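You operate a simulated robot arm through the tools that you are given. There is no shell and no other tool. Be economical: measure what you need, move in short steps, check, and stop when the job is done.

Carry out the task below with a simulated two-armed robot. There is one attempt and no reset: what you move stays moved.

Task
Pick up the blue pen from the right end of the blue workbench with one hand, pass it to the other hand and put it on the middle of the side desk. Put one of the black bottles from the bottom shelf of the blue workbench on top of the brown carton of seals. Put the blue metal bar marked "72" from the near top of the long table on the blue mat and the blue metal bar that says "27" on the shelf under the small goods bench. Take the green peg block and put it on the silver metal block. Take the white lens cap from the middle top of the long table and leave it on the hole plate. Open the left bench drawer. The order is free. Set down upright: black bottle, green peg block.
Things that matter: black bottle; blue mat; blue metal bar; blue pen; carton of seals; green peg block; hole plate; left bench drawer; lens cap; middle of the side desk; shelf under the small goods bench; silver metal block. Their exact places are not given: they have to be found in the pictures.

It is judged by the outcome, as a careful person would: the job done as asked, and still so three seconds after it is handed in. It fails if anything else is knocked over, pushed out of place, dropped, spilled or broken. A push-on lid holds only when it is set on centred and level and pressed home; a screw cap is set on level and turned clockwise until tight.

Robot
Two 7-joint arms with two-finger parallel grippers on one trunk, on a base that drives. Base frame: it is fixed to the floor where the robot stands at the start and does not move with it; the origin is under the middle of the robot, x ahead of it, y to its left, z up; the surface under the hand at the start is at about z = 800. Readings come in mm, degrees, newtons and seconds.
The left shoulder is at the start at [50, 158, 1083], the right one opposite. With the tool pointing down near the work surface each hand reaches from about 240 to 660 mm from the robot's upright axis, wherever it stands, measured 20 degrees to its own side. Places, roughly: black bottle (6x6x13 cm) [600, 200, 300]; blue mat (18x15 cm) [3360, 760, 860]; blue metal bar [-1250, 1750, 750]; blue pen (3x3x13 cm) [500, 0, 900]; carton of seals [-2250, 1750, 750]; green peg block (5x3x3 cm) [-1500, 1700, 800]; hole plate (30x17 cm) [-940, -1020, 880]; left bench drawer [-1000, -1000, 700]; lens cap [-2750, 1750, 750]; middle of the side desk (32x20 cm) [240, 2620, 740]; shelf under the small goods bench [1500, 100, 300]; silver metal block (5x5x2 cm) [-1000, 700, 900]. Payload 3.91 kg a hand.
The tool frame of a hand sits at the grasp point between the pads (the TCP): z along the fingers, y along the line on which they close. The tips reach 30 mm beyond it. Largest opening 110 mm; finger width 20, thickness 10; the body of the gripper, 48 by 112 mm, starts 55 mm behind the TCP.
Orientation is that of the tool frame in the base frame, as a unit quaternion [x, y, z, w]. With the fingers straight down and closing along the base's y, the tool's x points along the base's -x, its y along +y and its z along -z.

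Tools
- The arms move only by the tool jog_arm. It takes "left_steps", "right_steps" or both (then of equal length, played together; a hand with none holds still); each is a list of rows, each a list of 7 numbers: the shift along the tool's x, y, z in units of 30 mm (1.0 is 30 mm), then the turn, a rotation vector about the tool's x, y, z in units of 4 degrees (1.0 is 4 degrees), then the opening in per cent of the stroke, from 0 (shut) to 100 (fully open). In form: [[dx, dy, dz, rx, ry, rz, hand], ...]. A call has 1 to 20 rows; each row shifts and turns the commanded pose from where the row before left it, along the tool's axes as they then stand. A call with a number of a shift or a turn outside -1 to 1 is refused whole. A row lasts 0.2 s, in which the tool goes at most 50 mm and 8.6 degrees; a call with a longer step from one row to the next is refused whole, and so is a gripper value outside its range. Where a pose cannot be reached the arm comes as near as it can. A force on the tool above 40 N (or 10 N above the force at the start of the call, whichever is more), or a blocked arm, ends the call early, and 0.2 s more pass. The fingers move at their own pace (about 153 mm/s each) and stop on an object; they squeeze with about 25 N. The grip force told is the motor's: it shows also when the fingers shut on nothing. Time passes only in rows, and 0.2 s behind the last, so rows that do not move let the fingers close. It gives the time, the measured TCP pose, the force on the tool (base axes), the opening and the grip force at its end, in the units of the frame above (readings bear some noise), with the torque about the TCP (base axes, N m) and any sound that the robot's microphone picked up.
- Cameras (640 x 400 px; columns grow to the right, rows downward): "scene" is now at [121.4, 35.4, 1221.1]; the picture's right is [0.38, -0.93, 0.00], its down [-0.53, -0.22, -0.82] and it looks along [0.76, 0.31, -0.57] (base axes); focal length 241 px, centre (320, 200). "left" rides on the left gripper at [72, -17, -103] in its tool frame; the picture's right is [0.23, 0.97, 0.00], its down [-0.76, 0.18, -0.62] and it looks along [-0.61, 0.14, 0.78] (tool axes); focal length 222 px, centre (320, 200). "right" rides on the right gripper at [72, 17, -103] in its tool frame; the picture's right is [-0.23, 0.97, 0.00], its down [-0.76, -0.18, -0.62] and it looks along [-0.61, -0.14, 0.78] (tool axes); focal length 222 px, centre (320, 200).
- camera(camera): a new picture of that camera. The clock stands still meanwhile.
- slide_trunk(by): slides the trunk up (or, below 0, down) by that many mm; the arms and the scene camera ride with it, the base frame stays. It gives what a move gives, with no picture.
- base_move(legs): drives the robot by 1 to 6 legs, each [ahead, turn to the left] in mm and degrees, along the robot's own axes; the way and the turn of a leg run together, so that a leg with both is an arc; at most 1500 mm and 180 degrees a leg. The arms and the cameras ride along, it lands a little off, and it stops where it bumps. It gives what a move gives.
- aim_head(pan, tilt): turns the head with the scene camera to pan (to the left, within 80 degrees either way) and tilt (down, from -29 to 69), counted from straight ahead of the robot. It gives what a move gives.
- probe_pixels(camera, pixels): for up to 12 pixels [column, row] of the newest picture of that camera ("zoom" is the newest enlarged one), the place [x, y, z] in the base frame of the surface seen there, good to about 3 mm. The clock stands still meanwhile.
- zoom(camera, box): a new picture of the part [left, top, right, bottom] of that camera's present view, enlarged. The clock stands still meanwhile.
- close_job(): hands the job in; it is judged then, once.

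Keep the steps short. Do not move on a guess: measure, check each grasp and each placing, and mend mistakes. In all there are 138 turns and 160 pictures (those below and enlarged ones count). Leave the grippers open and the arms clear of the work at the hand-in unless told otherwise, and finish with a single line.

The tools are called after ">>>" as a command line: name --argument value ..., lists and objects as JSON in quotes. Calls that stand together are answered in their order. jog_arm: Moves the arms, as the interface text tells. Its arguments: {"type":"object","properties":{"left_steps":{"type":"array"},"right_steps":{"type":"array"}},"required":[]} The other tools are called the same way: slide_trunk (by) slides the trunk up or down; base_move (legs) drives the base; aim_head (pan, tilt) turns the head that bears the scene camera; camera (camera) takes a picture; probe_pixels (camera, pixels) gives the place of the surface under pixels of a picture; zoom (camera, box) takes an enlarged picture of a part of a camera's view; close_job () hands the job in.

At the start:

```text
t: 0.0
left_tcp_pos: [310.6, 321.8, 1087.5]
left_ee_rot: [0.0, 1.0, 0.0, 0.0]
left_contact_force: [0.2, -0.2, 0.4]
left_torque: [-0.03, 0.0, 0.01]
left_grip_width: 110.2
left_grasp_force: 0.0
right_tcp_pos: [404.0, 4.6, 1077.1]
right_ee_rot: [0.0, 1.0, 0.001, 0.0]
right_contact_force: [0.3, 0.7, 0.1]
right_torque: [0.02, 0.02, -0.04]
right_grip_width: 109.8
right_grasp_force: 0.0
trunk travel left (down, up): [-325.0, 157.0]
robot x, y, heading: [2.1, 1.7, 0.1]
head pan, tilt: [22.2, 34.9]
```

scene: 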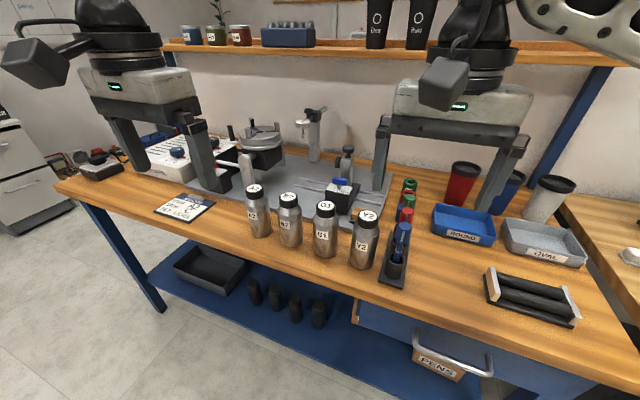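
right: 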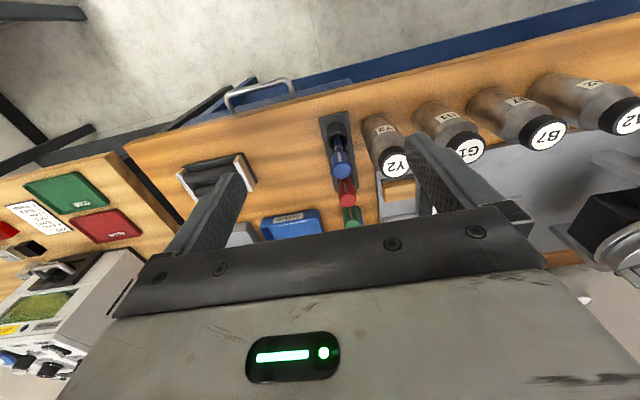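
left: 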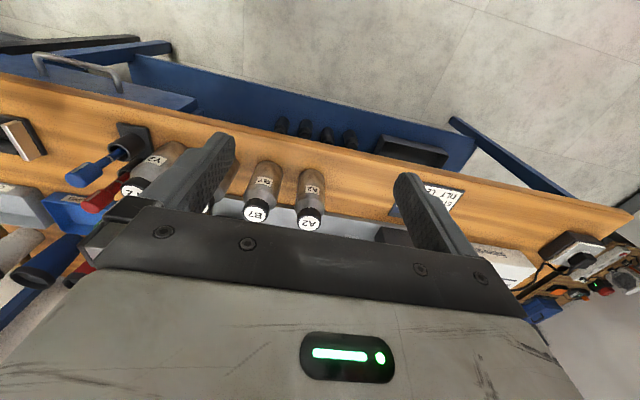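

I see the pen rack with blue, red and green pens around (400,240), and black bottles on the bottom shelf around (285,300). I'll zoom in on both.

>>> zoom --camera "scene" --box '[340, 160, 480, 300]'

>>> probe_pixels --camera "scene" --pixels '[[402, 230], [397, 250], [395, 272], [407, 207], [408, 185], [363, 215], [364, 260], [285, 300], [253, 292], [318, 313], [295, 308], [272, 294]]'

>>> zoom --camera "scene" --box '[220, 250, 360, 340]'

```text
2.86 times, centred on (410, 230) of scene
```

zoom: 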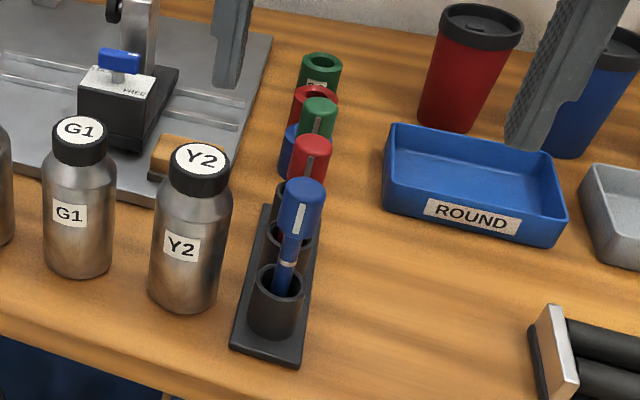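

```text
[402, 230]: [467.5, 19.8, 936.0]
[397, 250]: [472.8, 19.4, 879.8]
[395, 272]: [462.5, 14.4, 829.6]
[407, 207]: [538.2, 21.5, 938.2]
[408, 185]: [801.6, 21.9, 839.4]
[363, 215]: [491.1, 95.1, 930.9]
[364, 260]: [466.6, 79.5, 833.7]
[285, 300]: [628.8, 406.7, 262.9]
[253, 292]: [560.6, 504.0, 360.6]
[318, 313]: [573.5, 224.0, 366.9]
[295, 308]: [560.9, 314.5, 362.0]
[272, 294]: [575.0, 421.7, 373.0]
```

```text
4.44 times, centred on (290, 295) of scene
```

zoom: 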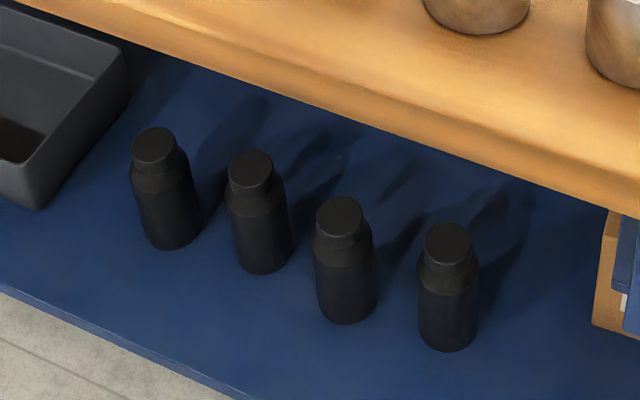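

Blue pen cap sits at about (480,20), z about 905–945, with the Y2 bottle to its left. I move the right hand over it with a narrowed opening, then check.

>>> jog_arm --right_steps '[[-0.85, 0.17, 0, 0, 0, 0, 40], [-0.85, 0.17, 0, 0, 0, 0, 40], [-0.83, 0.17, 0, 0, 0, 0, 40], [0, 0, 1, 0, 0, 0, 40], [0, 0, 1, 0, 0, 0, 40], [0, 0, 0.4, 0, 0, 0, 40], [0, 0, 0, 0, 0, 0, 40]]'

>>> camera --camera "right"

>>> zoom --camera "scene" --box '[300, 110, 500, 300]'

```text
t: 1.6
left_tcp_pos: [311.2, 322.7, 1087.1]
left_ee_rot: [-0.001, 1.0, -0.001, 0.0]
left_contact_force: [0.4, -0.5, 0.3]
left_torque: [0.02, -0.05, 0.0]
left_grip_width: 110.1
left_grasp_force: 0.1
right_tcp_pos: [478.8, 20.4, 1005.7]
right_ee_rot: [-0.001, 1.0, 0.0, -0.001]
right_contact_force: [0.8, -0.8, 0.1]
right_torque: [0.0, 0.0, -0.02]
right_grip_width: 43.8
right_grasp_force: 0.0
trunk travel left (down, up): [-325.0, 157.0]
robot x, y, heading: [0.9, -1.4, 0.2]
head pan, tilt: [22.2, 34.9]
```

```text
154 pictures are left
```

right: 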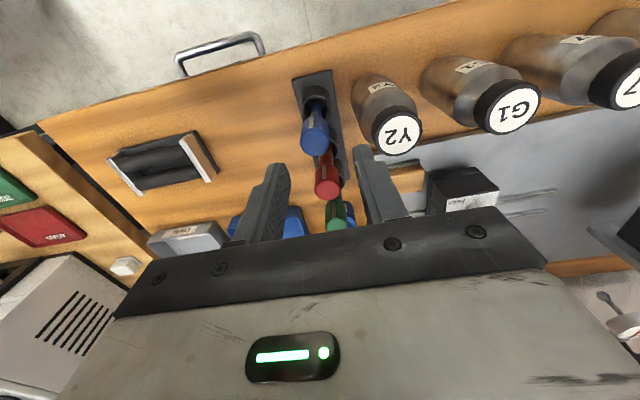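

```text
2.11 times, centred on (400, 205) of scene
```

zoom: 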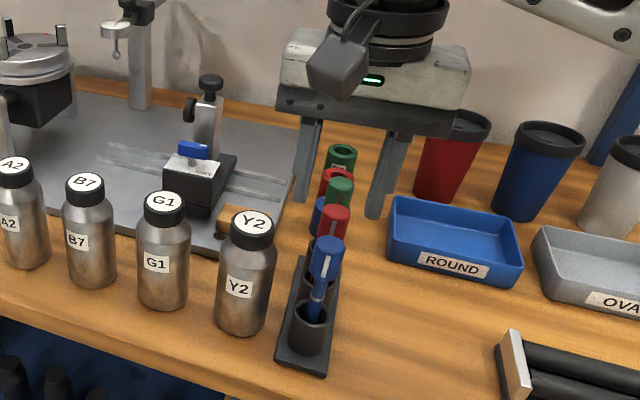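

Checking the cap and neighbours from the right camera.

>>> probe_pixels --camera "right" --pixels '[[315, 143], [318, 125], [300, 143], [330, 143], [385, 112], [370, 130], [327, 180], [277, 170], [358, 152]]'

>>> probe_pixels --camera "zoom" --pixels '[[328, 243], [325, 262], [317, 285], [340, 258], [318, 258], [332, 220], [373, 205], [302, 195]]'

```text
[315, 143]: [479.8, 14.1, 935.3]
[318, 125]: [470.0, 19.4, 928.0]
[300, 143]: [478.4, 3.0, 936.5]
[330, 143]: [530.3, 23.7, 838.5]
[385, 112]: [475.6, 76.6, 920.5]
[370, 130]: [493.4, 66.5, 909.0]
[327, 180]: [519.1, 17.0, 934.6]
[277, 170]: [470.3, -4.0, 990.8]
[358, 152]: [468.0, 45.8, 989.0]
```

```text
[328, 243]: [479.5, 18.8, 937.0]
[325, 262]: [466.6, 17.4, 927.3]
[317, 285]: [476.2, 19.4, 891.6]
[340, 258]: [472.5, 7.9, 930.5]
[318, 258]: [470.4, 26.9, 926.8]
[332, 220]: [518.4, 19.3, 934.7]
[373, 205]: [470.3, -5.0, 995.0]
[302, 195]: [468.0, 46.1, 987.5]
```

Cap centre is about (479,17), top z 937. Descend to TCP z≈914 and close.

>>> jog_arm --right_steps '[[0, -0.1, 0.8, 0, 0, 0, 40], [0, 0, 0.8, 0, 0, 0, 40], [0, 0, 0.8, 0, 0, 0, 40], [0, 0, 0.65, 0, 0, 0, 40], [0, 0, 0, 0, 0, 0, 40], [0, 0, 0, 0, 0, 0, 0], [0, 0, 0, 0, 0, 0, 0], [0, 0, 0, 0, 0, 0, 0]]'

>>> zoom --camera "scene" --box '[300, 110, 500, 300]'

```text
t: 3.4
left_tcp_pos: [310.6, 321.8, 1086.6]
left_ee_rot: [0.001, 1.0, -0.001, 0.0]
left_contact_force: [0.5, 0.1, 0.2]
left_torque: [0.0, 0.01, 0.01]
left_grip_width: 109.8
left_grasp_force: 0.0
right_tcp_pos: [478.4, 17.5, 913.4]
right_ee_rot: [-0.001, 1.0, 0.0, 0.0]
right_contact_force: [-0.1, 0.3, -0.2]
right_torque: [0.01, 0.01, 0.03]
right_grip_width: 23.5
right_grasp_force: 24.8
trunk travel left (down, up): [-325.0, 157.0]
robot x, y, heading: [1.5, -2.8, -0.0]
head pan, tilt: [22.2, 34.9]
```

```text
2.11 times, centred on (400, 205) of scene
```

zoom: 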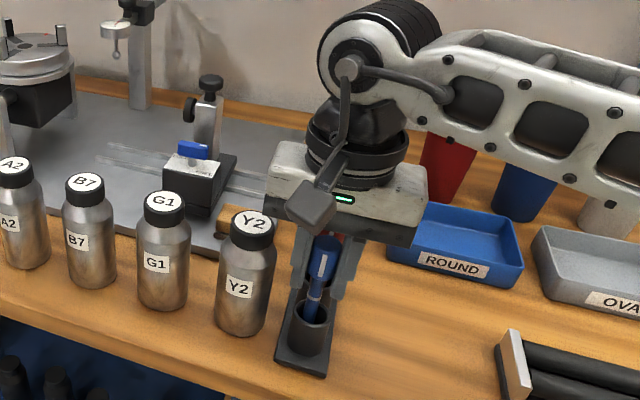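

Pen held (23.5 mm wide, 25 N). Now lift it and draw it back to about (400,60,1157), while the left hand turns to point its fingers toward -y.

>>> jog_arm --right_steps '[[0, 0, -0.81, 0, 0, 0, 0], [0, 0, -0.81, 0, 0, 0, 0], [0, 0, -0.81, 0, 0, 0, 0], [0, 0, -0.81, 0, 0, 0, 0], [0, 0, -0.81, 0, 0, 0, 0], [0, 0, -0.81, 0, 0, 0, 0], [0, 0, -0.81, 0, 0, 0, 0], [0, 0, -0.81, 0, 0, 0, 0], [0, 0, -0.81, 0, 0, 0, 0], [0, 0, -0.81, 0, 0, 0, 0], [0.325, 0.18, 0, 0, 0, 0, 0], [0.325, 0.18, 0, 0, 0, 0, 0], [0.325, 0.18, 0, 0, 0, 0, 0], [0.325, 0.18, 0, 0, 0, 0, 0], [0.325, 0.18, 0, 0, 0, 0, 0], [0.325, 0.18, 0, 0, 0, 0, 0], [0.325, 0.18, 0, 0, 0, 0, 0], [0.325, 0.18, 0, 0, 0, 0, 0]]' --left_steps '[[0, 0, 0, 0.962, -0.962, 0.962, 100], [0, 0, 0, 0.962, -0.962, 0.962, 100], [0, 0, 0, 0.962, -0.962, 0.962, 100], [0, 0, 0, 0.962, -0.962, 0.962, 100], [0, 0, 0, 0.962, -0.962, 0.962, 100], [0, 0, 0, 0.962, -0.962, 0.962, 100], [0, 0, 0, 0.962, -0.962, 0.962, 100], [0, 0, 0, 0.962, -0.962, 0.962, 100], [0, 0, 0, 0.962, -0.962, 0.962, 100], [0, 0, 0, 0.962, -0.962, 0.962, 100], [0, 0, 0, 0.962, -0.962, 0.962, 100], [0, 0, 0, 0.962, -0.962, 0.962, 100], [0, 0, 0, 0.962, -0.962, 0.962, 100], [0, 0, 0, 0.962, -0.962, 0.962, 100], [0, 0, 0, 0.962, -0.962, 0.962, 100], [0, 0, 0, 0.962, -0.962, 0.962, 100], [0, 0, 0, 0.962, -0.962, 0.962, 100], [0, 0, 0, 0.962, -0.962, 0.962, 100]]'

>>> camera --camera "scene"

```text
t: 7.2
left_tcp_pos: [310.4, 322.4, 1087.0]
left_ee_rot: [0.501, 0.499, -0.5, 0.5]
left_contact_force: [-0.1, -0.3, -1.0]
left_torque: [-0.01, 0.06, 0.0]
left_grip_width: 109.7
left_grasp_force: 0.0
right_tcp_pos: [401.5, 60.9, 1156.4]
right_ee_rot: [0.0, 1.0, 0.0, 0.0]
right_contact_force: [-0.3, -0.2, -0.5]
right_torque: [0.01, -0.02, 0.02]
right_grip_width: 23.5
right_grasp_force: 25.7
trunk travel left (down, up): [-325.0, 157.0]
robot x, y, heading: [3.2, 0.4, 0.1]
head pan, tilt: [22.2, 34.9]
```

```text
151 pictures are left
```

scene: 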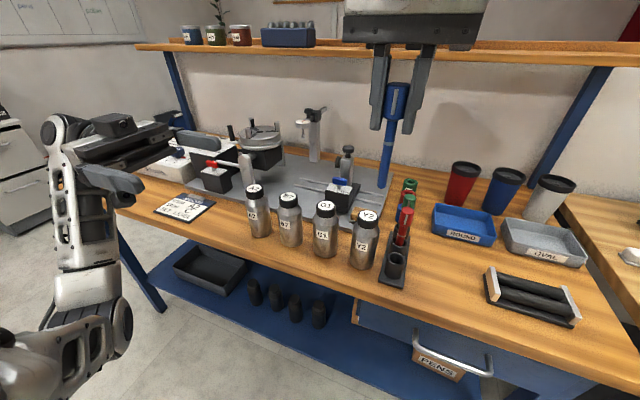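

Left hand now horizontal. I probe the pen's lower body.

>>> probe_pixels --camera "scene" --pixels '[[386, 185], [388, 165], [389, 145], [391, 128], [396, 95], [378, 128], [409, 130]]'

```text
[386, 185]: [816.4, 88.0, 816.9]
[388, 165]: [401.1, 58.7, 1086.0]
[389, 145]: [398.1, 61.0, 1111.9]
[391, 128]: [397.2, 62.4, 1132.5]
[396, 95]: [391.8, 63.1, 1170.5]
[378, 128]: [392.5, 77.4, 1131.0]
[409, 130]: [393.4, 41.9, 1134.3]
```

Pen body is at (401,59), lower end near z≈1063. Left hand moves in at z≈1086: first +x, then toward -y, with a final check before closing.

>>> jog_arm --left_steps '[[0, 0.9, 0, 0, 0, 0, 60], [0, 0.9, 0, 0, 0, 0, 60], [0, 0.9, 0, 0, 0, 0, 60], [0, 0.33, 0, 0, 0, 0, 60], [0, 0, 0.9, 0, 0, 0, 60], [0, 0, 0.9, 0, 0, 0, 60], [0, 0, 0.9, 0, 0, 0, 60], [0, 0, 0.9, 0, 0, 0, 60], [0, 0, 0.9, 0, 0, 0, 60], [0, 0, 0.9, 0, 0, 0, 60], [0, 0, 0.9, 0, 0, 0, 60], [0, 0, 0.9, 0, 0, 0, 60], [0, 0, 0.7, 0, 0, 0, 60], [0, 0, 0.6, 0, 0, 0, 60], [0, 0, 0, 0, 0, 0, 60]]'

>>> camera --camera "scene"

```text
t: 10.4
left_tcp_pos: [403.9, 64.6, 1084.7]
left_ee_rot: [0.5, 0.5, -0.5, 0.5]
left_contact_force: [0.2, -0.3, -0.1]
left_torque: [0.04, -0.01, 0.02]
left_grip_width: 65.9
left_grasp_force: 0.1
right_tcp_pos: [403.0, 61.4, 1156.0]
right_ee_rot: [0.0, 1.0, -0.001, 0.0]
right_contact_force: [-0.6, 0.5, -1.0]
right_torque: [0.01, 0.02, -0.01]
right_grip_width: 23.6
right_grasp_force: 24.9
trunk travel left (down, up): [-325.0, 157.0]
robot x, y, heading: [3.5, -3.0, 0.2]
head pan, tilt: [22.2, 34.9]
```

```text
150 pictures are left
```

scene: 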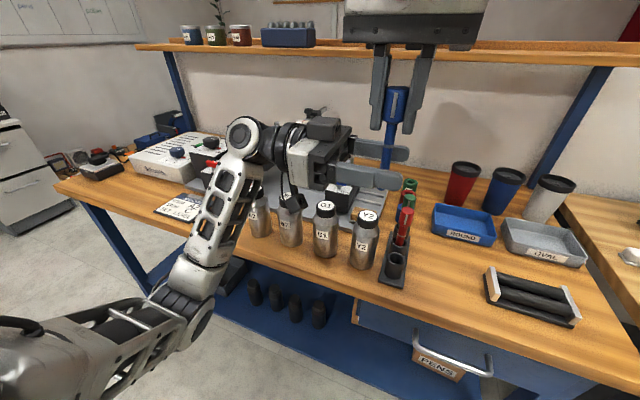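

The pen is between the left fingers. Close left, then open right and raise it.

>>> jog_arm --left_steps '[[0, 0, 0, 0, 0, 0, 0], [0, 0, 0, 0, 0, 0, 0], [0, 0, 0, 0, 0, 0, 0], [0, 0, 0, 0, 0, 0, 0], [0, 0, 0, 0, 0, 0, 0], [0, 0, 0, 0, 0, 0, 0], [0, 0, 0, 0, 0, 0, 0], [0, 0, 0, 0, 0, 0, 0], [0, 0, 0, 0, 0, 0, 0], [0, 0, 0, 0, 0, 0, 0]]' --right_steps '[[0, 0, 0, 0, 0, 0, 0], [0, 0, 0, 0, 0, 0, 0], [0, 0, 0, 0, 0, 0, 0], [0, 0, 0, 0, 0, 0, 50], [0, 0, 0, 0, 0, 0, 50], [0, 0, -0.9, 0, 0, 0, 50], [0, 0, -0.9, 0, 0, 0, 50], [0, 0, -0.9, 0, 0, 0, 50], [0, 0, -0.7, 0, 0, 0, 50], [0, 0, 0, 0, 0, 0, 50]]'

>>> camera --camera "scene"

```text
t: 12.6
left_tcp_pos: [403.1, 65.4, 1086.2]
left_ee_rot: [0.5, 0.5, -0.5, 0.5]
left_contact_force: [0.4, 0.0, 0.2]
left_torque: [-0.01, -0.05, -0.02]
left_grip_width: 10.2
left_grasp_force: 24.6
right_tcp_pos: [400.4, 59.2, 1246.1]
right_ee_rot: [0.0, 1.0, -0.007, -0.012]
right_contact_force: [0.6, -0.3, 0.1]
right_torque: [-0.02, 0.02, -0.01]
right_grip_width: 55.0
right_grasp_force: 0.0
right hand out of reach, approached as far as the arm can: row 9
trunk travel left (down, up): [-325.0, 157.0]
robot x, y, heading: [2.9, 0.3, 0.1]
head pan, tilt: [22.2, 34.9]
```

```text
149 pictures are left
```

scene: 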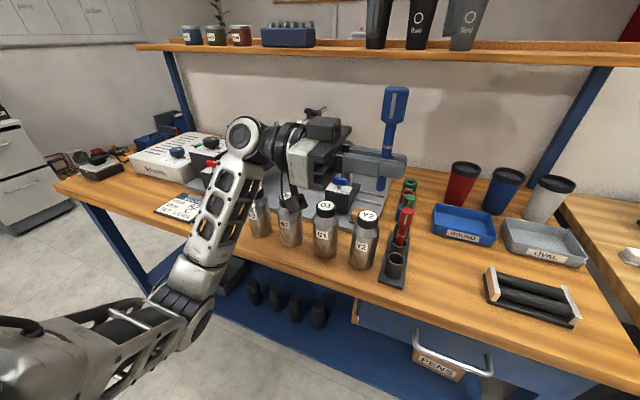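

Handover done: left holds the pen (10.2 mm, 24.6 N). Now draw the left hand back and start turning it fingers-down; right hand tucks in.

>>> jog_arm --left_steps '[[0, -0.35, -0.9, 0, 0, 0, 0], [0, -0.35, -0.9, 0, 0, 0, 0], [0, -0.35, -0.9, 0, 0, 0, 0], [0, -0.35, -0.9, 0, 0, 0, 0], [0, -0.35, -0.9, 0, 0, 0, 0], [0, -0.35, -0.9, 0, 0, 0, 0], [0, -0.35, -0.9, 0, 0, 0, 0], [0, -0.35, -0.9, 0, 0, 0, 0], [0, -0.35, -0.9, 0, 0, 0, 0], [0, 0, 0, 0, 1, 0, 0], [0, 0, 0, 0, 1, 0, 0], [0, 0, 0, 0, 1, 0, 0], [0, 0, 0, 0, 1, 0, 0], [0, 0, 0, 0, 1, 0, 0], [0, 0, 0, 0, 1, 0, 0], [0, 0, 0, 0, 1, 0, 0], [0, 0, 0, 0, 1, 0, 0], [0, 0, 0, 0, 1, 0, 0], [0, 0, 0, 0, 1, 0, 0], [0, 0, 0, 0, 1, 0, 0]]' --right_steps '[[0.4, -0.6, 0.6, 0, 0, 0, 80], [0.4, -0.6, 0.6, 0, 0, 0, 80], [0.4, -0.6, 0.6, 0, 0, 0, 80], [0.4, -0.6, 0.6, 0, 0, 0, 80], [0.4, -0.6, 0.6, 0, 0, 0, 80], [0.4, -0.6, 0.6, 0, 0, 0, 80], [0.4, -0.6, 0.6, 0, 0, 0, 80], [0.4, -0.6, 0.6, 0, 0, 0, 80], [0.4, -0.6, 0.6, 0, 0, 0, 80], [0, 0, 0, 0, -1, 0, 80], [0, 0, 0, 0, -1, 0, 80], [0, 0, 0, 0, -1, 0, 80], [0, 0, 0, 0, -1, 0, 80], [0, 0, 0, 0, -1, 0, 80], [0, 0, 0, 0, -1, 0, 80], [0, 0, 0, 0, -1, 0, 80], [0, 0, 0, 0, -1, 0, 80], [0, 0, 0, 0, -1, 0, 80], [0, 0, 0, 0, -1, 0, 80], [0, 0, 0, 0, -1, 0, 80]]'

```text
t: 16.8
left_tcp_pos: [307.6, 310.5, 1087.8]
left_ee_rot: [0.651, 0.651, -0.276, 0.277]
left_contact_force: [-0.5, -0.1, 0.3]
left_torque: [0.0, 0.02, 0.01]
left_grip_width: 10.4
left_grasp_force: 25.2
right_tcp_pos: [292.5, -102.4, 1095.8]
right_ee_rot: [0.0, 0.927, 0.0, 0.375]
right_contact_force: [0.2, -0.1, -0.6]
right_torque: [0.03, 0.02, -0.03]
right_grip_width: 88.0
right_grasp_force: 0.0
trunk travel left (down, up): [-325.0, 157.0]
robot x, y, heading: [1.7, 0.7, -0.3]
head pan, tilt: [22.2, 34.9]
```

Finish turning the left hand down. Right hand already tilts forward-down 45°, which suits the bottle under the bench.

>>> jog_arm --left_steps '[[0, 0, 0, 0, 1, 0, 0], [0, 0, 0, 0, 1, 0, 0], [0, 0, 0, 0, 1, 0, 0], [0, 0, 0, 0, 1, 0, 0], [0, 0, 0, 0, 1, 0, 0], [0, 0, 0, 0, 1, 0, 0], [0, 0, 0, 0, 1, 0, 0], [0, 0, 0, 0, 1, 0, 0], [0, 0, 0, 0, 1, 0, 0], [0, 0, 0, 0, 1, 0, 0], [0, 0, 0, 0, 1, 0, 0], [0, 0, 0, 0, 0.5, 0, 0]]'

>>> base_move --legs '[[-200, 0], [0, 90], [400, 0], [0, -90]]'

>>> aim_head --pan 0 --tilt 50

>>> camera --camera "scene"

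```text
t: 19.4
left_tcp_pos: [307.9, 308.5, 1087.2]
left_ee_rot: [0.707, 0.707, 0.0, -0.001]
left_contact_force: [0.1, 0.0, -0.6]
left_torque: [0.0, -0.03, 0.01]
left_grip_width: 10.3
left_grasp_force: 24.8
right_tcp_pos: [293.8, -101.0, 1095.5]
right_ee_rot: [0.0, 0.927, 0.001, 0.375]
right_contact_force: [0.6, -0.1, -1.0]
right_torque: [-0.03, 0.02, 0.0]
right_grip_width: 88.2
right_grasp_force: 0.2
trunk travel left (down, up): [-325.0, 157.0]
robot x, y, heading: [-1.3, 0.3, 0.2]
head pan, tilt: [22.2, 34.9]
```

```text
t: 30.7
left_tcp_pos: [106.8, 712.3, 1086.2]
left_ee_rot: [0.704, 0.71, 0.0, 0.001]
left_contact_force: [-0.3, -0.3, 0.4]
left_torque: [0.01, 0.03, 0.01]
left_grip_width: 10.6
left_grasp_force: 24.8
right_tcp_pos: [96.7, 301.2, 1095.7]
right_ee_rot: [-0.005, 0.927, 0.002, 0.375]
right_contact_force: [0.5, 0.6, 0.0]
right_torque: [0.02, 0.03, 0.0]
right_grip_width: 87.9
right_grasp_force: 0.1
trunk travel left (down, up): [-325.0, 157.0]
robot x, y, heading: [-196.5, 400.1, 0.4]
head pan, tilt: [22.2, 34.9]
```

```text
t: 31.5
left_tcp_pos: [107.3, 712.3, 1087.4]
left_ee_rot: [0.704, 0.711, 0.001, -0.001]
left_contact_force: [0.1, 0.1, -0.5]
left_torque: [0.0, 0.02, 0.0]
left_grip_width: 10.1
left_grasp_force: 25.0
right_tcp_pos: [96.0, 300.1, 1095.8]
right_ee_rot: [-0.004, 0.927, 0.001, 0.375]
right_contact_force: [-0.6, -0.3, 0.0]
right_torque: [-0.01, 0.0, 0.0]
right_grip_width: 88.1
right_grasp_force: 0.1
trunk travel left (down, up): [-325.0, 157.0]
robot x, y, heading: [-197.7, 395.9, 0.5]
head pan, tilt: [0.0, 50.0]
```

```text
148 pictures are left
```

scene: 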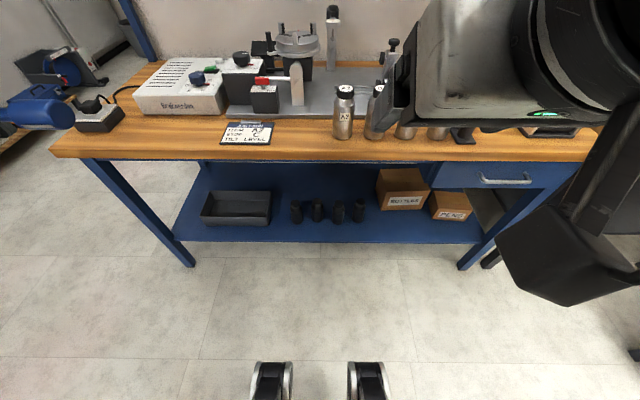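

All four bottles are visible at (297..360, 211). Probing them with the shelf and bench edges.

>>> zoom --camera "scene" --box '[270, 170, 400, 250]'

>>> probe_pixels --camera "scene" --pixels '[[359, 212], [359, 203], [339, 214], [318, 213], [296, 214], [330, 236], [330, 241], [330, 160], [270, 370], [368, 370], [270, 390], [268, 212]]'

```text
4.92 times, centred on (335, 210) of scene
```

zoom: 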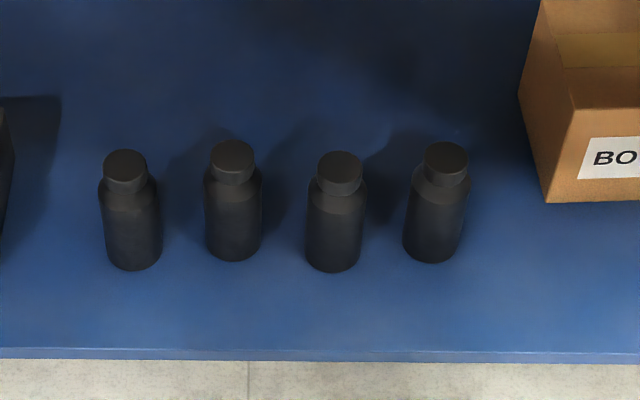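

```text
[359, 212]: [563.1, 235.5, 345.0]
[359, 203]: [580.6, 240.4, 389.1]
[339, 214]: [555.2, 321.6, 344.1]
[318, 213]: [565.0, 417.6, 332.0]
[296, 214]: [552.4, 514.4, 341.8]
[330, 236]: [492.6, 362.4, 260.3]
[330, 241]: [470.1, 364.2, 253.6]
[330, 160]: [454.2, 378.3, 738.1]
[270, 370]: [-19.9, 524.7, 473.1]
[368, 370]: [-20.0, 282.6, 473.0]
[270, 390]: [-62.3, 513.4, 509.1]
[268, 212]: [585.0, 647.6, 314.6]
```

Chosen bottle centre ≈ (591,236), z 262–390; shelf top 261, shelf edge x≈470, bench underside well above. Lower the trunk and go forward again.

>>> slide_trunk --by -320

>>> base_move --legs '[[200, -0.5]]'

>>> jog_arm --right_steps '[[0.72, 0, 0.69, 0, -1, 0, 65], [0.75, 0, 0.66, 0, -1, 0, 65], [0.78, 0, 0.63, 0, -1, 0, 65], [0.83, 0, 0.56, 0, -0.5, 0, 65], [0.85, 0, 0.52, 0, 0, 0, 65], [0.85, 0, 0.52, 0, 0, 0, 65], [0.85, 0, 0.52, 0, 0, 0, 65], [0.85, 0, 0.52, 0, 0, 0, 65], [0.85, 0, 0.52, 0, 0, 0, 65], [0.85, 0, 0.52, 0, 0, 0, 65], [0.85, 0, 0.52, 0, 0, 0, 65], [0.85, 0, 0.52, 0, 0, 0, 65]]'

>>> camera --camera "scene"

>>> camera --camera "right"

```text
t: 34.7
left_tcp_pos: [107.3, 713.0, 766.4]
left_ee_rot: [0.704, 0.71, 0.0, 0.0]
left_contact_force: [0.0, 0.5, -0.3]
left_torque: [0.02, 0.0, -0.03]
left_grip_width: 10.5
left_grasp_force: 25.0
right_tcp_pos: [96.2, 300.7, 775.8]
right_ee_rot: [-0.005, 0.927, 0.001, 0.375]
right_contact_force: [0.5, -0.9, 0.3]
right_torque: [-0.03, 0.05, 0.01]
right_grip_width: 88.1
right_grasp_force: 0.1
trunk travel left (down, up): [-5.0, 477.0]
robot x, y, heading: [-197.9, 394.1, 0.6]
head pan, tilt: [0.0, 50.0]
```

```text
t: 36.3
left_tcp_pos: [304.5, 712.1, 767.0]
left_ee_rot: [0.705, 0.709, 0.0, -0.001]
left_contact_force: [-0.5, 0.1, -0.2]
left_torque: [-0.01, 0.0, 0.06]
left_grip_width: 10.0
left_grasp_force: 24.7
right_tcp_pos: [289.8, 300.7, 776.8]
right_ee_rot: [-0.003, 0.927, 0.001, 0.376]
right_contact_force: [0.6, 1.4, -0.5]
right_torque: [-0.02, -0.01, 0.01]
right_grip_width: 88.1
right_grasp_force: 0.0
trunk travel left (down, up): [-5.0, 477.0]
robot x, y, heading: [-1.9, 402.9, 0.4]
head pan, tilt: [0.0, 50.0]
```

```text
t: 38.1
left_tcp_pos: [303.5, 711.4, 767.2]
left_ee_rot: [0.704, 0.71, -0.001, 0.0]
left_contact_force: [0.3, -0.2, 0.3]
left_torque: [0.02, 0.02, 0.01]
left_grip_width: 10.5
left_grasp_force: 24.8
right_tcp_pos: [330.7, 358.4, 578.7]
right_ee_rot: [-0.004, 0.872, 0.005, 0.49]
right_contact_force: [1.8, -7.2, 28.8]
right_torque: [0.16, 4.4, 1.12]
right_grip_width: 71.5
right_grasp_force: 0.1
right hand out of reach, approached as far as the arm can: row 1, 2, 3, 4
trunk travel left (down, up): [-5.0, 477.0]
robot x, y, heading: [-3.4, 399.1, 0.5]
head pan, tilt: [0.0, 50.0]
stopped in row 9 (right hand): the force on the tool passed its limit at 125 N (the readings are from after the stop); the commanded pose is now the measured one
```

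```text
146 pictures are left
```

scene: 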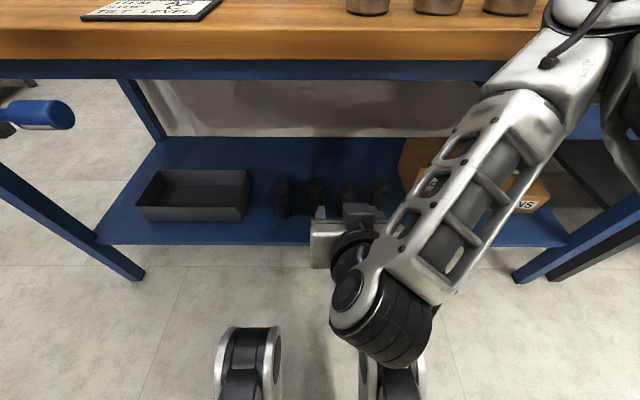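

```text
145 pictures are left
```

right: 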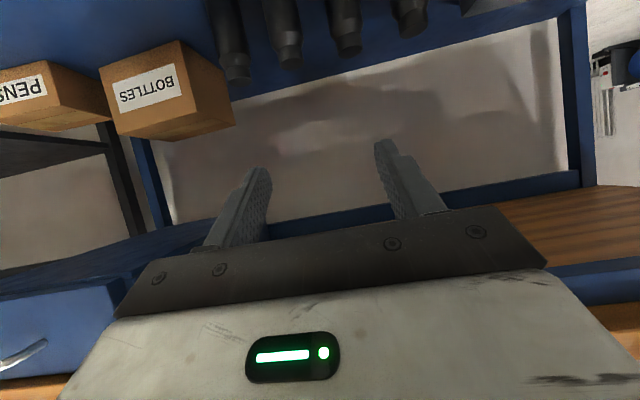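

The right wrist brushed the robot's own front post while descending. Lift off, go forward and to y≈238, then descend ahead of the post, stopping short of the bottle.

>>> jog_arm --right_steps '[[-0.57, 0, -0.35, 0, 0, 0, 65], [-0.57, 0, -0.35, 0, 0, 0, 65], [-0.35, -0.8, 0.57, 0, 0, 0, 65], [-0.35, -0.8, 0.57, 0, 0, 0, 65], [-0.35, -0.8, 0.57, 0, 0, 0, 65], [-0.35, -0.8, 0.57, 0, 0, 0, 65], [-0.35, -0.8, 0.57, 0, 0, 0, 65], [0.558, 0, 0.644, 0, 0, 0, 65], [0.558, 0, 0.644, 0, 0, 0, 65], [0.558, 0, 0.644, 0, 0, 0, 65], [0.558, 0, 0.644, 0, 0, 0, 65], [0.558, 0, 0.644, 0, 0, 0, 65], [0.558, 0, 0.644, 0, 0, 0, 65], [0.558, 0, 0.644, 0, 0, 0, 65], [0.558, 0, 0.644, 0, 0, 0, 65], [0.558, 0, 0.644, 0, 0, 0, 65], [0, 0, 0, 0, 0, 0, 65]]'

>>> camera --camera "scene"

>>> camera --camera "right"

```text
t: 41.7
left_tcp_pos: [302.5, 712.5, 766.7]
left_ee_rot: [0.704, 0.71, 0.0, 0.0]
left_contact_force: [-0.7, -0.4, -0.8]
left_torque: [0.01, 0.0, 0.02]
left_grip_width: 10.4
left_grasp_force: 24.6
right_tcp_pos: [519.6, 313.9, 442.4]
right_ee_rot: [-0.003, 0.874, 0.001, 0.486]
right_contact_force: [-1.0, 0.3, -0.6]
right_torque: [0.03, -0.05, -0.01]
right_grip_width: 71.7
right_grasp_force: 0.0
right hand out of reach, approached as far as the arm can: row 3, 10, 11, 12, 13, 14, 15, 16
trunk travel left (down, up): [-5.0, 477.0]
robot x, y, heading: [0.2, 401.1, 0.5]
head pan, tilt: [0.0, 50.0]
```

```text
144 pictures are left
```

scene: 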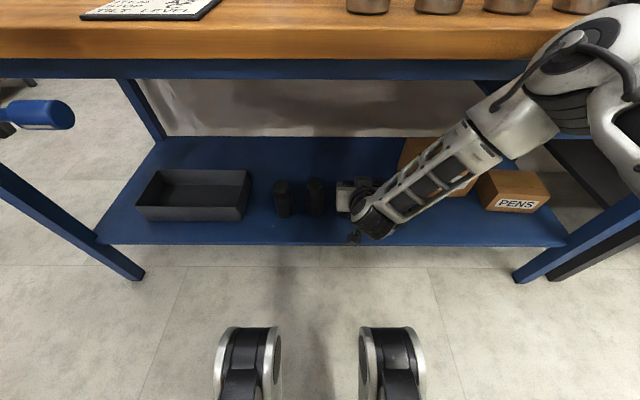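

```text
143 pictures are left
```

right: 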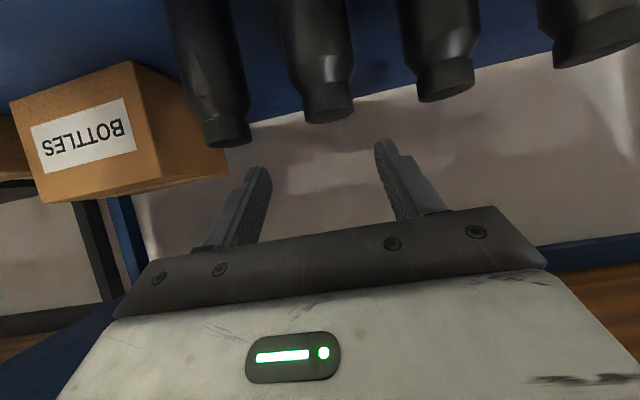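

The arm reaches better with the base a little further back (arm straighter). Right hand is now lined up with the second bottle (y≈321), so I'll back up 90 mm and nudge a little to test the response.

>>> base_move --legs '[[-90, 0]]'

>>> jog_arm --right_steps '[[0.2, -0.3, 0.6, 0, 0, 0, 65], [0.2, -0.3, 0.6, 0, 0, 0, 65], [0, 0, 0, 0, 0, 0, 65]]'

```text
t: 42.8
left_tcp_pos: [215.9, 712.5, 767.5]
left_ee_rot: [0.705, 0.709, 0.0, -0.001]
left_contact_force: [0.6, -0.2, -0.1]
left_torque: [0.03, -0.03, 0.0]
left_grip_width: 10.3
left_grasp_force: 24.6
right_tcp_pos: [431.4, 311.9, 443.0]
right_ee_rot: [-0.003, 0.873, 0.002, 0.487]
right_contact_force: [-0.4, -0.4, -0.1]
right_torque: [-0.02, 0.03, 0.0]
right_grip_width: 71.7
right_grasp_force: 0.1
trunk travel left (down, up): [-5.0, 477.0]
robot x, y, heading: [-88.0, 396.8, 0.5]
head pan, tilt: [0.0, 50.0]
```

```text
t: 43.6
left_tcp_pos: [215.8, 712.5, 767.6]
left_ee_rot: [0.704, 0.71, 0.0, 0.0]
left_contact_force: [0.0, 0.1, 0.1]
left_torque: [0.0, -0.03, -0.01]
left_grip_width: 10.4
left_grasp_force: 24.7
right_tcp_pos: [461.4, 312.4, 424.1]
right_ee_rot: [-0.002, 0.875, -0.001, 0.485]
right_contact_force: [0.2, 0.3, -0.2]
right_torque: [0.0, -0.01, -0.02]
right_grip_width: 71.5
right_grasp_force: 0.0
right hand out of reach, approached as far as the arm can: row 1, 2
trunk travel left (down, up): [-5.0, 477.0]
robot x, y, heading: [-86.8, 403.2, 0.4]
head pan, tilt: [0.0, 50.0]
```

The hand moves along its finger axis fine. Advance along the fingers toward bottle 2 (centre ≈(583,323)), half way, and look.

>>> jog_arm --right_steps '[[0, 0.1, 0.55, 0, 0, 0, 65], [0, 0.1, 0.55, 0, 0, 0, 65], [0, 0.1, 0.55, 0, 0, 0, 65], [0, 0.07, 0.55, 0, 0, 0, 65], [0, 0, 0, 0, 0, 0, 65]]'

>>> camera --camera "right"

>>> zoom --camera "scene" --box '[240, 120, 480, 270]'

```text
t: 44.8
left_tcp_pos: [215.5, 712.9, 766.2]
left_ee_rot: [0.704, 0.71, 0.0, 0.0]
left_contact_force: [0.8, -0.2, -0.6]
left_torque: [-0.02, 0.0, -0.01]
left_grip_width: 10.4
left_grasp_force: 25.1
right_tcp_pos: [515.7, 323.5, 389.1]
right_ee_rot: [-0.003, 0.874, 0.002, 0.486]
right_contact_force: [-0.6, -0.2, -0.4]
right_torque: [0.04, -0.01, 0.02]
right_grip_width: 71.1
right_grasp_force: 0.0
trunk travel left (down, up): [-5.0, 477.0]
robot x, y, heading: [-88.9, 401.2, 0.5]
head pan, tilt: [0.0, 50.0]
```

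```text
142 pictures are left
```

right: 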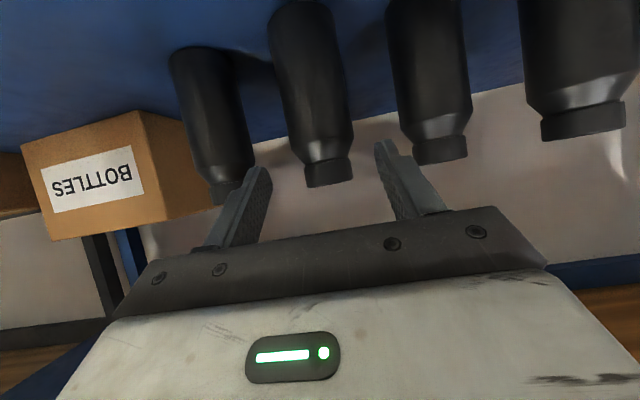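

```text
2.67 times, centred on (360, 195) of scene
```

zoom: 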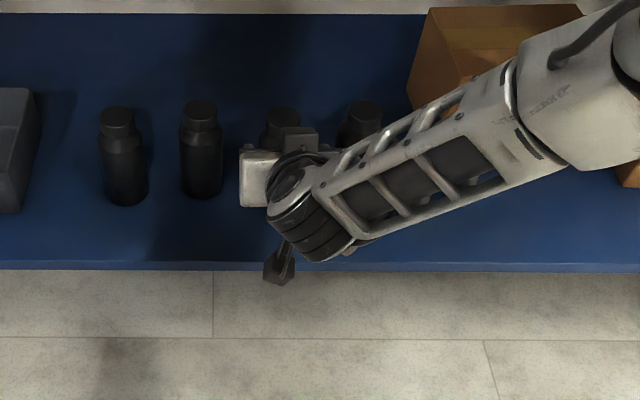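

Bottle 2 lies between the finger lines; probe its place from this view.

>>> probe_pixels --camera "right" --pixels '[[325, 140], [310, 100], [328, 172], [328, 185], [292, 140], [350, 135], [250, 145], [402, 120], [262, 175], [382, 145]]'

```text
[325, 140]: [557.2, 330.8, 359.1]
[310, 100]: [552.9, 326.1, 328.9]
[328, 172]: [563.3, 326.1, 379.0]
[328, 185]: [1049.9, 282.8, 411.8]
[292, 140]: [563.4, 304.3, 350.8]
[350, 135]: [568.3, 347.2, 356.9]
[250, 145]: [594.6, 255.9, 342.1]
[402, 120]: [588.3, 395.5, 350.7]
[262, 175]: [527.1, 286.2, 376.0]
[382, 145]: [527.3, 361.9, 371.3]
```

Bottle 2 centre ≈ (580,326). Advance 80 mm and close.

>>> jog_arm --right_steps '[[0.04, 0.03, 0.66, 0, 0, 0, 65], [0.04, 0.03, 0.66, 0, 0, 0, 65], [0.04, 0.03, 0.66, 0, 0, 0, 65], [0.04, 0, 0.66, 0, 0, 0, 65], [0, 0, 0, 0, 0, 0, 65], [0, 0, 0, 0, 0, 0, 0], [0, 0, 0, 0, 0, 0, 0], [0, 0, 0, 0, 0, 0, 0]]'

>>> camera --camera "right"

```text
t: 46.6
left_tcp_pos: [216.4, 712.2, 766.7]
left_ee_rot: [0.705, 0.709, 0.0, 0.0]
left_contact_force: [0.1, 0.5, -0.2]
left_torque: [0.0, -0.04, 0.0]
left_grip_width: 10.3
left_grasp_force: 25.1
right_tcp_pos: [580.4, 326.4, 341.6]
right_ee_rot: [-0.003, 0.874, 0.002, 0.486]
right_contact_force: [-0.7, -0.6, 0.3]
right_torque: [0.0, -0.02, 0.02]
right_grip_width: 53.5
right_grasp_force: 25.1
trunk travel left (down, up): [-5.0, 477.0]
robot x, y, heading: [-91.5, 400.9, 0.3]
head pan, tilt: [0.0, 50.0]
```

```text
140 pictures are left
```

right: 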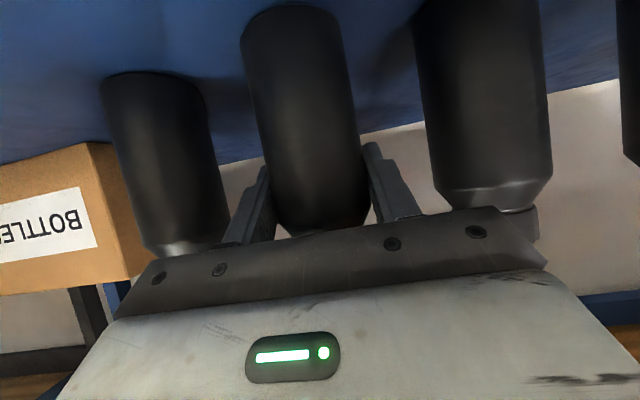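

Bottle held (53.5 mm, 25 N). Lift 50 mm, check, then back straight out.

>>> jog_arm --right_steps '[[-0.47, 0, -0.29, 0, 0, 0, 0], [-0.47, 0, -0.29, 0, 0, 0, 0], [-0.47, 0, -0.29, 0, 0, 0, 0], [0, 0, 0, 0, 0, 0, 0]]'

>>> base_move --legs '[[-350, 0]]'

>>> camera --camera "scene"

```text
t: 47.6
left_tcp_pos: [215.7, 712.3, 765.8]
left_ee_rot: [0.705, 0.709, 0.0, 0.001]
left_contact_force: [0.4, -0.5, 0.1]
left_torque: [-0.02, -0.03, 0.0]
left_grip_width: 10.3
left_grasp_force: 24.7
right_tcp_pos: [580.0, 326.9, 392.4]
right_ee_rot: [-0.003, 0.874, 0.001, 0.487]
right_contact_force: [-0.5, -0.7, -0.9]
right_torque: [0.01, -0.02, 0.01]
right_grip_width: 53.6
right_grasp_force: 25.1
trunk travel left (down, up): [-5.0, 477.0]
robot x, y, heading: [-89.9, 399.7, 0.5]
head pan, tilt: [0.0, 50.0]
```

```text
t: 49.5
left_tcp_pos: [-40.8, 711.4, 767.6]
left_ee_rot: [0.704, 0.71, 0.0, 0.0]
left_contact_force: [0.2, 0.3, 0.5]
left_torque: [-0.01, -0.02, 0.02]
left_grip_width: 10.4
left_grasp_force: 24.9
right_tcp_pos: [325.7, 325.8, 393.0]
right_ee_rot: [-0.003, 0.873, 0.003, 0.488]
right_contact_force: [0.2, -0.4, -2.5]
right_torque: [0.01, -0.03, 0.01]
right_grip_width: 53.5
right_grasp_force: 25.2
trunk travel left (down, up): [-5.0, 477.0]
robot x, y, heading: [-346.6, 399.4, 0.4]
head pan, tilt: [0.0, 50.0]
stopped in leg 1: the robot was blocked; the commanded pose is now the measured one
```

```text
139 pictures are left
```

scene: 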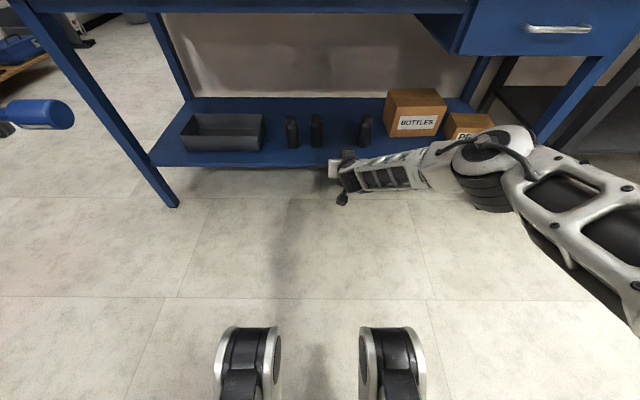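

Bottle is out and clear of the bench; the base met something behind it. Look around left and right before moving.

>>> slide_trunk --by 320

>>> aim_head --pan 80 --tilt 25

>>> camera --camera "scene"

>>> aim_head --pan -80 --tilt 25

>>> camera --camera "scene"

```text
t: 52.7
left_tcp_pos: [-41.3, 709.6, 1087.0]
left_ee_rot: [0.704, 0.71, 0.0, 0.001]
left_contact_force: [-0.2, -0.1, 0.1]
left_torque: [0.0, 0.01, -0.02]
left_grip_width: 10.1
left_grasp_force: 24.8
right_tcp_pos: [326.2, 326.2, 714.2]
right_ee_rot: [-0.003, 0.873, 0.002, 0.488]
right_contact_force: [0.0, 0.6, -1.5]
right_torque: [-0.02, 0.0, 0.04]
right_grip_width: 53.2
right_grasp_force: 24.5
trunk travel left (down, up): [-325.0, 157.0]
robot x, y, heading: [-347.5, 398.0, 0.2]
head pan, tilt: [0.0, 50.0]
```

```text
t: 54.2
left_tcp_pos: [-40.1, 711.3, 1087.8]
left_ee_rot: [0.704, 0.71, 0.0, 0.001]
left_contact_force: [0.5, -1.2, -1.0]
left_torque: [0.01, 0.02, 0.0]
left_grip_width: 10.6
left_grasp_force: 25.2
right_tcp_pos: [326.7, 325.0, 713.8]
right_ee_rot: [-0.004, 0.873, 0.003, 0.488]
right_contact_force: [1.0, 0.6, -1.6]
right_torque: [0.0, -0.02, 0.01]
right_grip_width: 53.5
right_grasp_force: 25.0
trunk travel left (down, up): [-325.0, 157.0]
robot x, y, heading: [-343.4, 398.3, 0.5]
head pan, tilt: [80.0, 25.0]
```

```text
138 pictures are left
```

scene: 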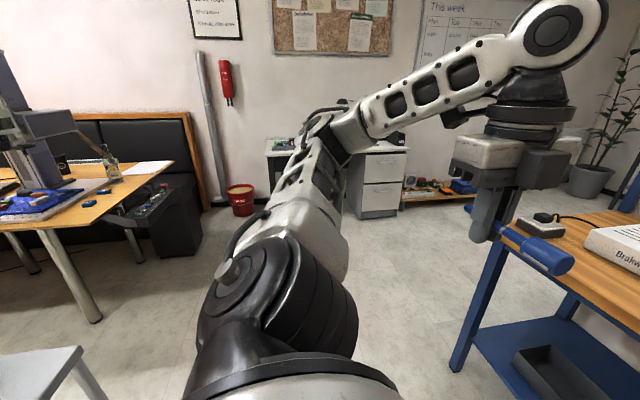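

```text
t: 56.7
left_tcp_pos: [-39.7, 709.4, 1087.9]
left_ee_rot: [0.704, 0.71, -0.001, 0.0]
left_contact_force: [-1.0, 1.0, -0.2]
left_torque: [0.0, 0.02, 0.0]
left_grip_width: 10.4
left_grasp_force: 24.8
right_tcp_pos: [326.3, 325.7, 714.2]
right_ee_rot: [-0.004, 0.873, 0.002, 0.487]
right_contact_force: [0.0, -0.3, -1.1]
right_torque: [-0.01, 0.04, 0.03]
right_grip_width: 53.1
right_grasp_force: 25.2
trunk travel left (down, up): [-325.0, 157.0]
robot x, y, heading: [-345.4, 398.9, 0.6]
head pan, tilt: [-80.0, 25.0]
```

```text
137 pictures are left
```

scene: 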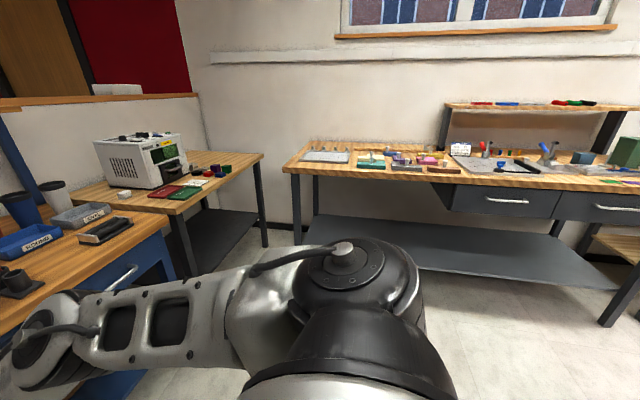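

Something grey stands behind-left (a small table). Tuck the right hand with the bottle up and back, then look left again to map a path to the side desk.

>>> jog_arm --right_steps '[[-0.34, 0, -0.93, 0, 0, 0, 0], [-0.34, 0, -0.93, 0, 0, 0, 0], [-0.34, 0, -0.93, 0, 0, 0, 0], [-0.34, 0, -0.93, 0, 0, 0, 0], [-0.34, 0, -0.93, 0, 0, 0, 0], [-0.34, 0, -0.93, 0, 0, 0, 0], [-0.34, 0, -0.93, 0, 0, 0, 0], [-0.34, 0, -0.93, 0, 0, 0, 0], [-0.34, 0, -0.93, 0, 0, 0, 0], [-0.34, 0, -0.93, 0, 0, 0, 0]]'

>>> aim_head --pan 80 --tilt 35

>>> camera --camera "scene"

>>> probe_pixels --camera "scene" --pixels '[[80, 300], [20, 330], [100, 350], [100, 270], [275, 110], [270, 160], [400, 105], [405, 170], [240, 170], [560, 230], [470, 340], [10, 150]]'

```text
t: 58.9
left_tcp_pos: [-40.8, 710.8, 1086.6]
left_ee_rot: [0.704, 0.71, 0.0, 0.0]
left_contact_force: [0.1, -0.3, -0.5]
left_torque: [0.01, 0.0, -0.01]
left_grip_width: 10.1
left_grasp_force: 25.2
right_tcp_pos: [143.3, 323.4, 946.0]
right_ee_rot: [-0.003, 0.873, 0.003, 0.487]
right_contact_force: [-0.6, -0.6, -1.4]
right_torque: [0.01, -0.03, -0.02]
right_grip_width: 53.4
right_grasp_force: 24.4
trunk travel left (down, up): [-325.0, 157.0]
robot x, y, heading: [-342.9, 398.1, 0.4]
head pan, tilt: [-80.0, 25.0]
```

```text
t: 61.4
left_tcp_pos: [-39.2, 711.4, 1086.8]
left_ee_rot: [0.704, 0.71, 0.0, 0.001]
left_contact_force: [-0.7, 0.6, 0.1]
left_torque: [-0.03, 0.01, -0.01]
left_grip_width: 10.4
left_grasp_force: 24.8
right_tcp_pos: [144.6, 323.9, 946.3]
right_ee_rot: [-0.004, 0.873, 0.003, 0.488]
right_contact_force: [-0.5, 1.5, -1.9]
right_torque: [-0.02, -0.03, 0.0]
right_grip_width: 53.1
right_grasp_force: 25.3
trunk travel left (down, up): [-325.0, 157.0]
robot x, y, heading: [-346.9, 399.0, 0.4]
head pan, tilt: [80.0, 35.0]
```

```text
136 pictures are left
```

scene: 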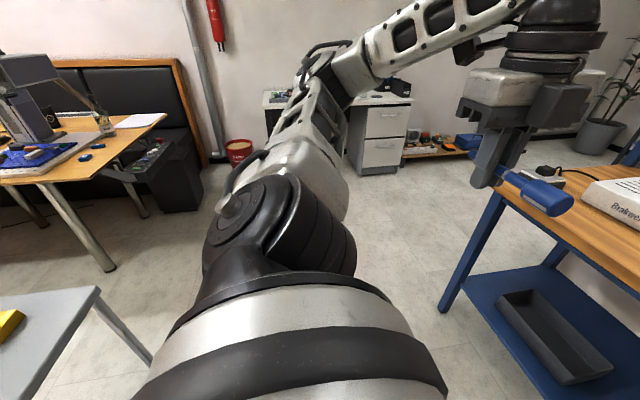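

```text
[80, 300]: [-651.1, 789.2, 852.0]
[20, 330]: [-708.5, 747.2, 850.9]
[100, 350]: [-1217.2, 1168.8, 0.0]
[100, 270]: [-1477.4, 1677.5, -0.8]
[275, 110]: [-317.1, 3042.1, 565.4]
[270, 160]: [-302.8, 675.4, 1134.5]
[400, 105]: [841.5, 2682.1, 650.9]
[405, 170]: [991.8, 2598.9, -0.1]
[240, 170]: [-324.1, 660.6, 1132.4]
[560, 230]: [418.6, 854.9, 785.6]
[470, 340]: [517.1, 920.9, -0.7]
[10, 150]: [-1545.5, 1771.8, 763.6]
```

Grey table top is z≈851 with its right edge at x≈-625; the side desk is ahead-left near (300,2650). Drive forward a bit, turn, and go up to about (360,2000) facing it.

>>> base_move --legs '[[130, 0], [0, 89.6], [900, 0], [0, -39.4], [906, 0], [0, 39.4]]'

>>> aim_head --pan 5 --tilt 35

>>> camera --camera "scene"

```text
t: 78.8
left_tcp_pos: [19.6, 2304.3, 1088.0]
left_ee_rot: [-0.008, 1.0, 0.001, -0.001]
left_contact_force: [0.5, -0.9, -0.2]
left_torque: [0.03, -0.01, 0.01]
left_grip_width: 10.2
left_grasp_force: 24.6
right_tcp_pos: [403.5, 2493.1, 946.2]
right_ee_rot: [0.623, -0.611, -0.349, -0.341]
right_contact_force: [0.0, 0.0, -1.5]
right_torque: [0.0, 0.03, -0.05]
right_grip_width: 53.6
right_grasp_force: 24.6
trunk travel left (down, up): [-325.0, 157.0]
robot x, y, heading: [330.7, 2003.6, 90.9]
head pan, tilt: [80.0, 35.0]
```

```text
t: 80.2
left_tcp_pos: [19.9, 2304.5, 1087.1]
left_ee_rot: [-0.008, 1.0, 0.0, 0.0]
left_contact_force: [-0.1, 1.0, -0.4]
left_torque: [0.0, 0.02, 0.01]
left_grip_width: 10.1
left_grasp_force: 25.2
right_tcp_pos: [403.2, 2492.2, 946.7]
right_ee_rot: [0.622, -0.613, -0.348, -0.342]
right_contact_force: [0.5, 0.2, -1.3]
right_torque: [0.02, -0.01, 0.04]
right_grip_width: 53.2
right_grasp_force: 25.6
trunk travel left (down, up): [-325.0, 157.0]
robot x, y, heading: [336.6, 2002.3, 90.9]
head pan, tilt: [5.0, 35.0]
```

```text
135 pictures are left
```

scene: 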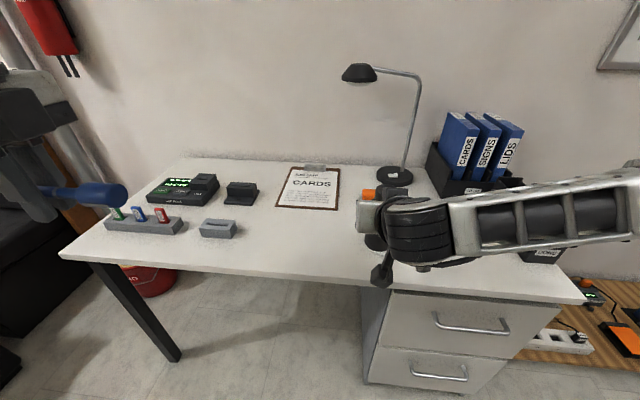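

The desk is in view; probing for its free middle.

>>> probe_pixels --camera "scene" --pixels '[[280, 235], [320, 235], [320, 260], [280, 260], [290, 205], [215, 232], [62, 255], [580, 298], [200, 158], [360, 290], [340, 205], [250, 190]]'

```text
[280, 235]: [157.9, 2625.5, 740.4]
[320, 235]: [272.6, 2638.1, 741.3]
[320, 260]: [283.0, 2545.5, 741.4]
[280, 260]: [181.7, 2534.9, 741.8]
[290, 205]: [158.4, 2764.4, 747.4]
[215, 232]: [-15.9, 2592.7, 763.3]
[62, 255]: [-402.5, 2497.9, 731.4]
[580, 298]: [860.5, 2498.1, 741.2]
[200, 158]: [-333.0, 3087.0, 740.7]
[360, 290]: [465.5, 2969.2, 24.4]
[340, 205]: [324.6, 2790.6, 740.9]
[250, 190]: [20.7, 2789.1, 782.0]
```

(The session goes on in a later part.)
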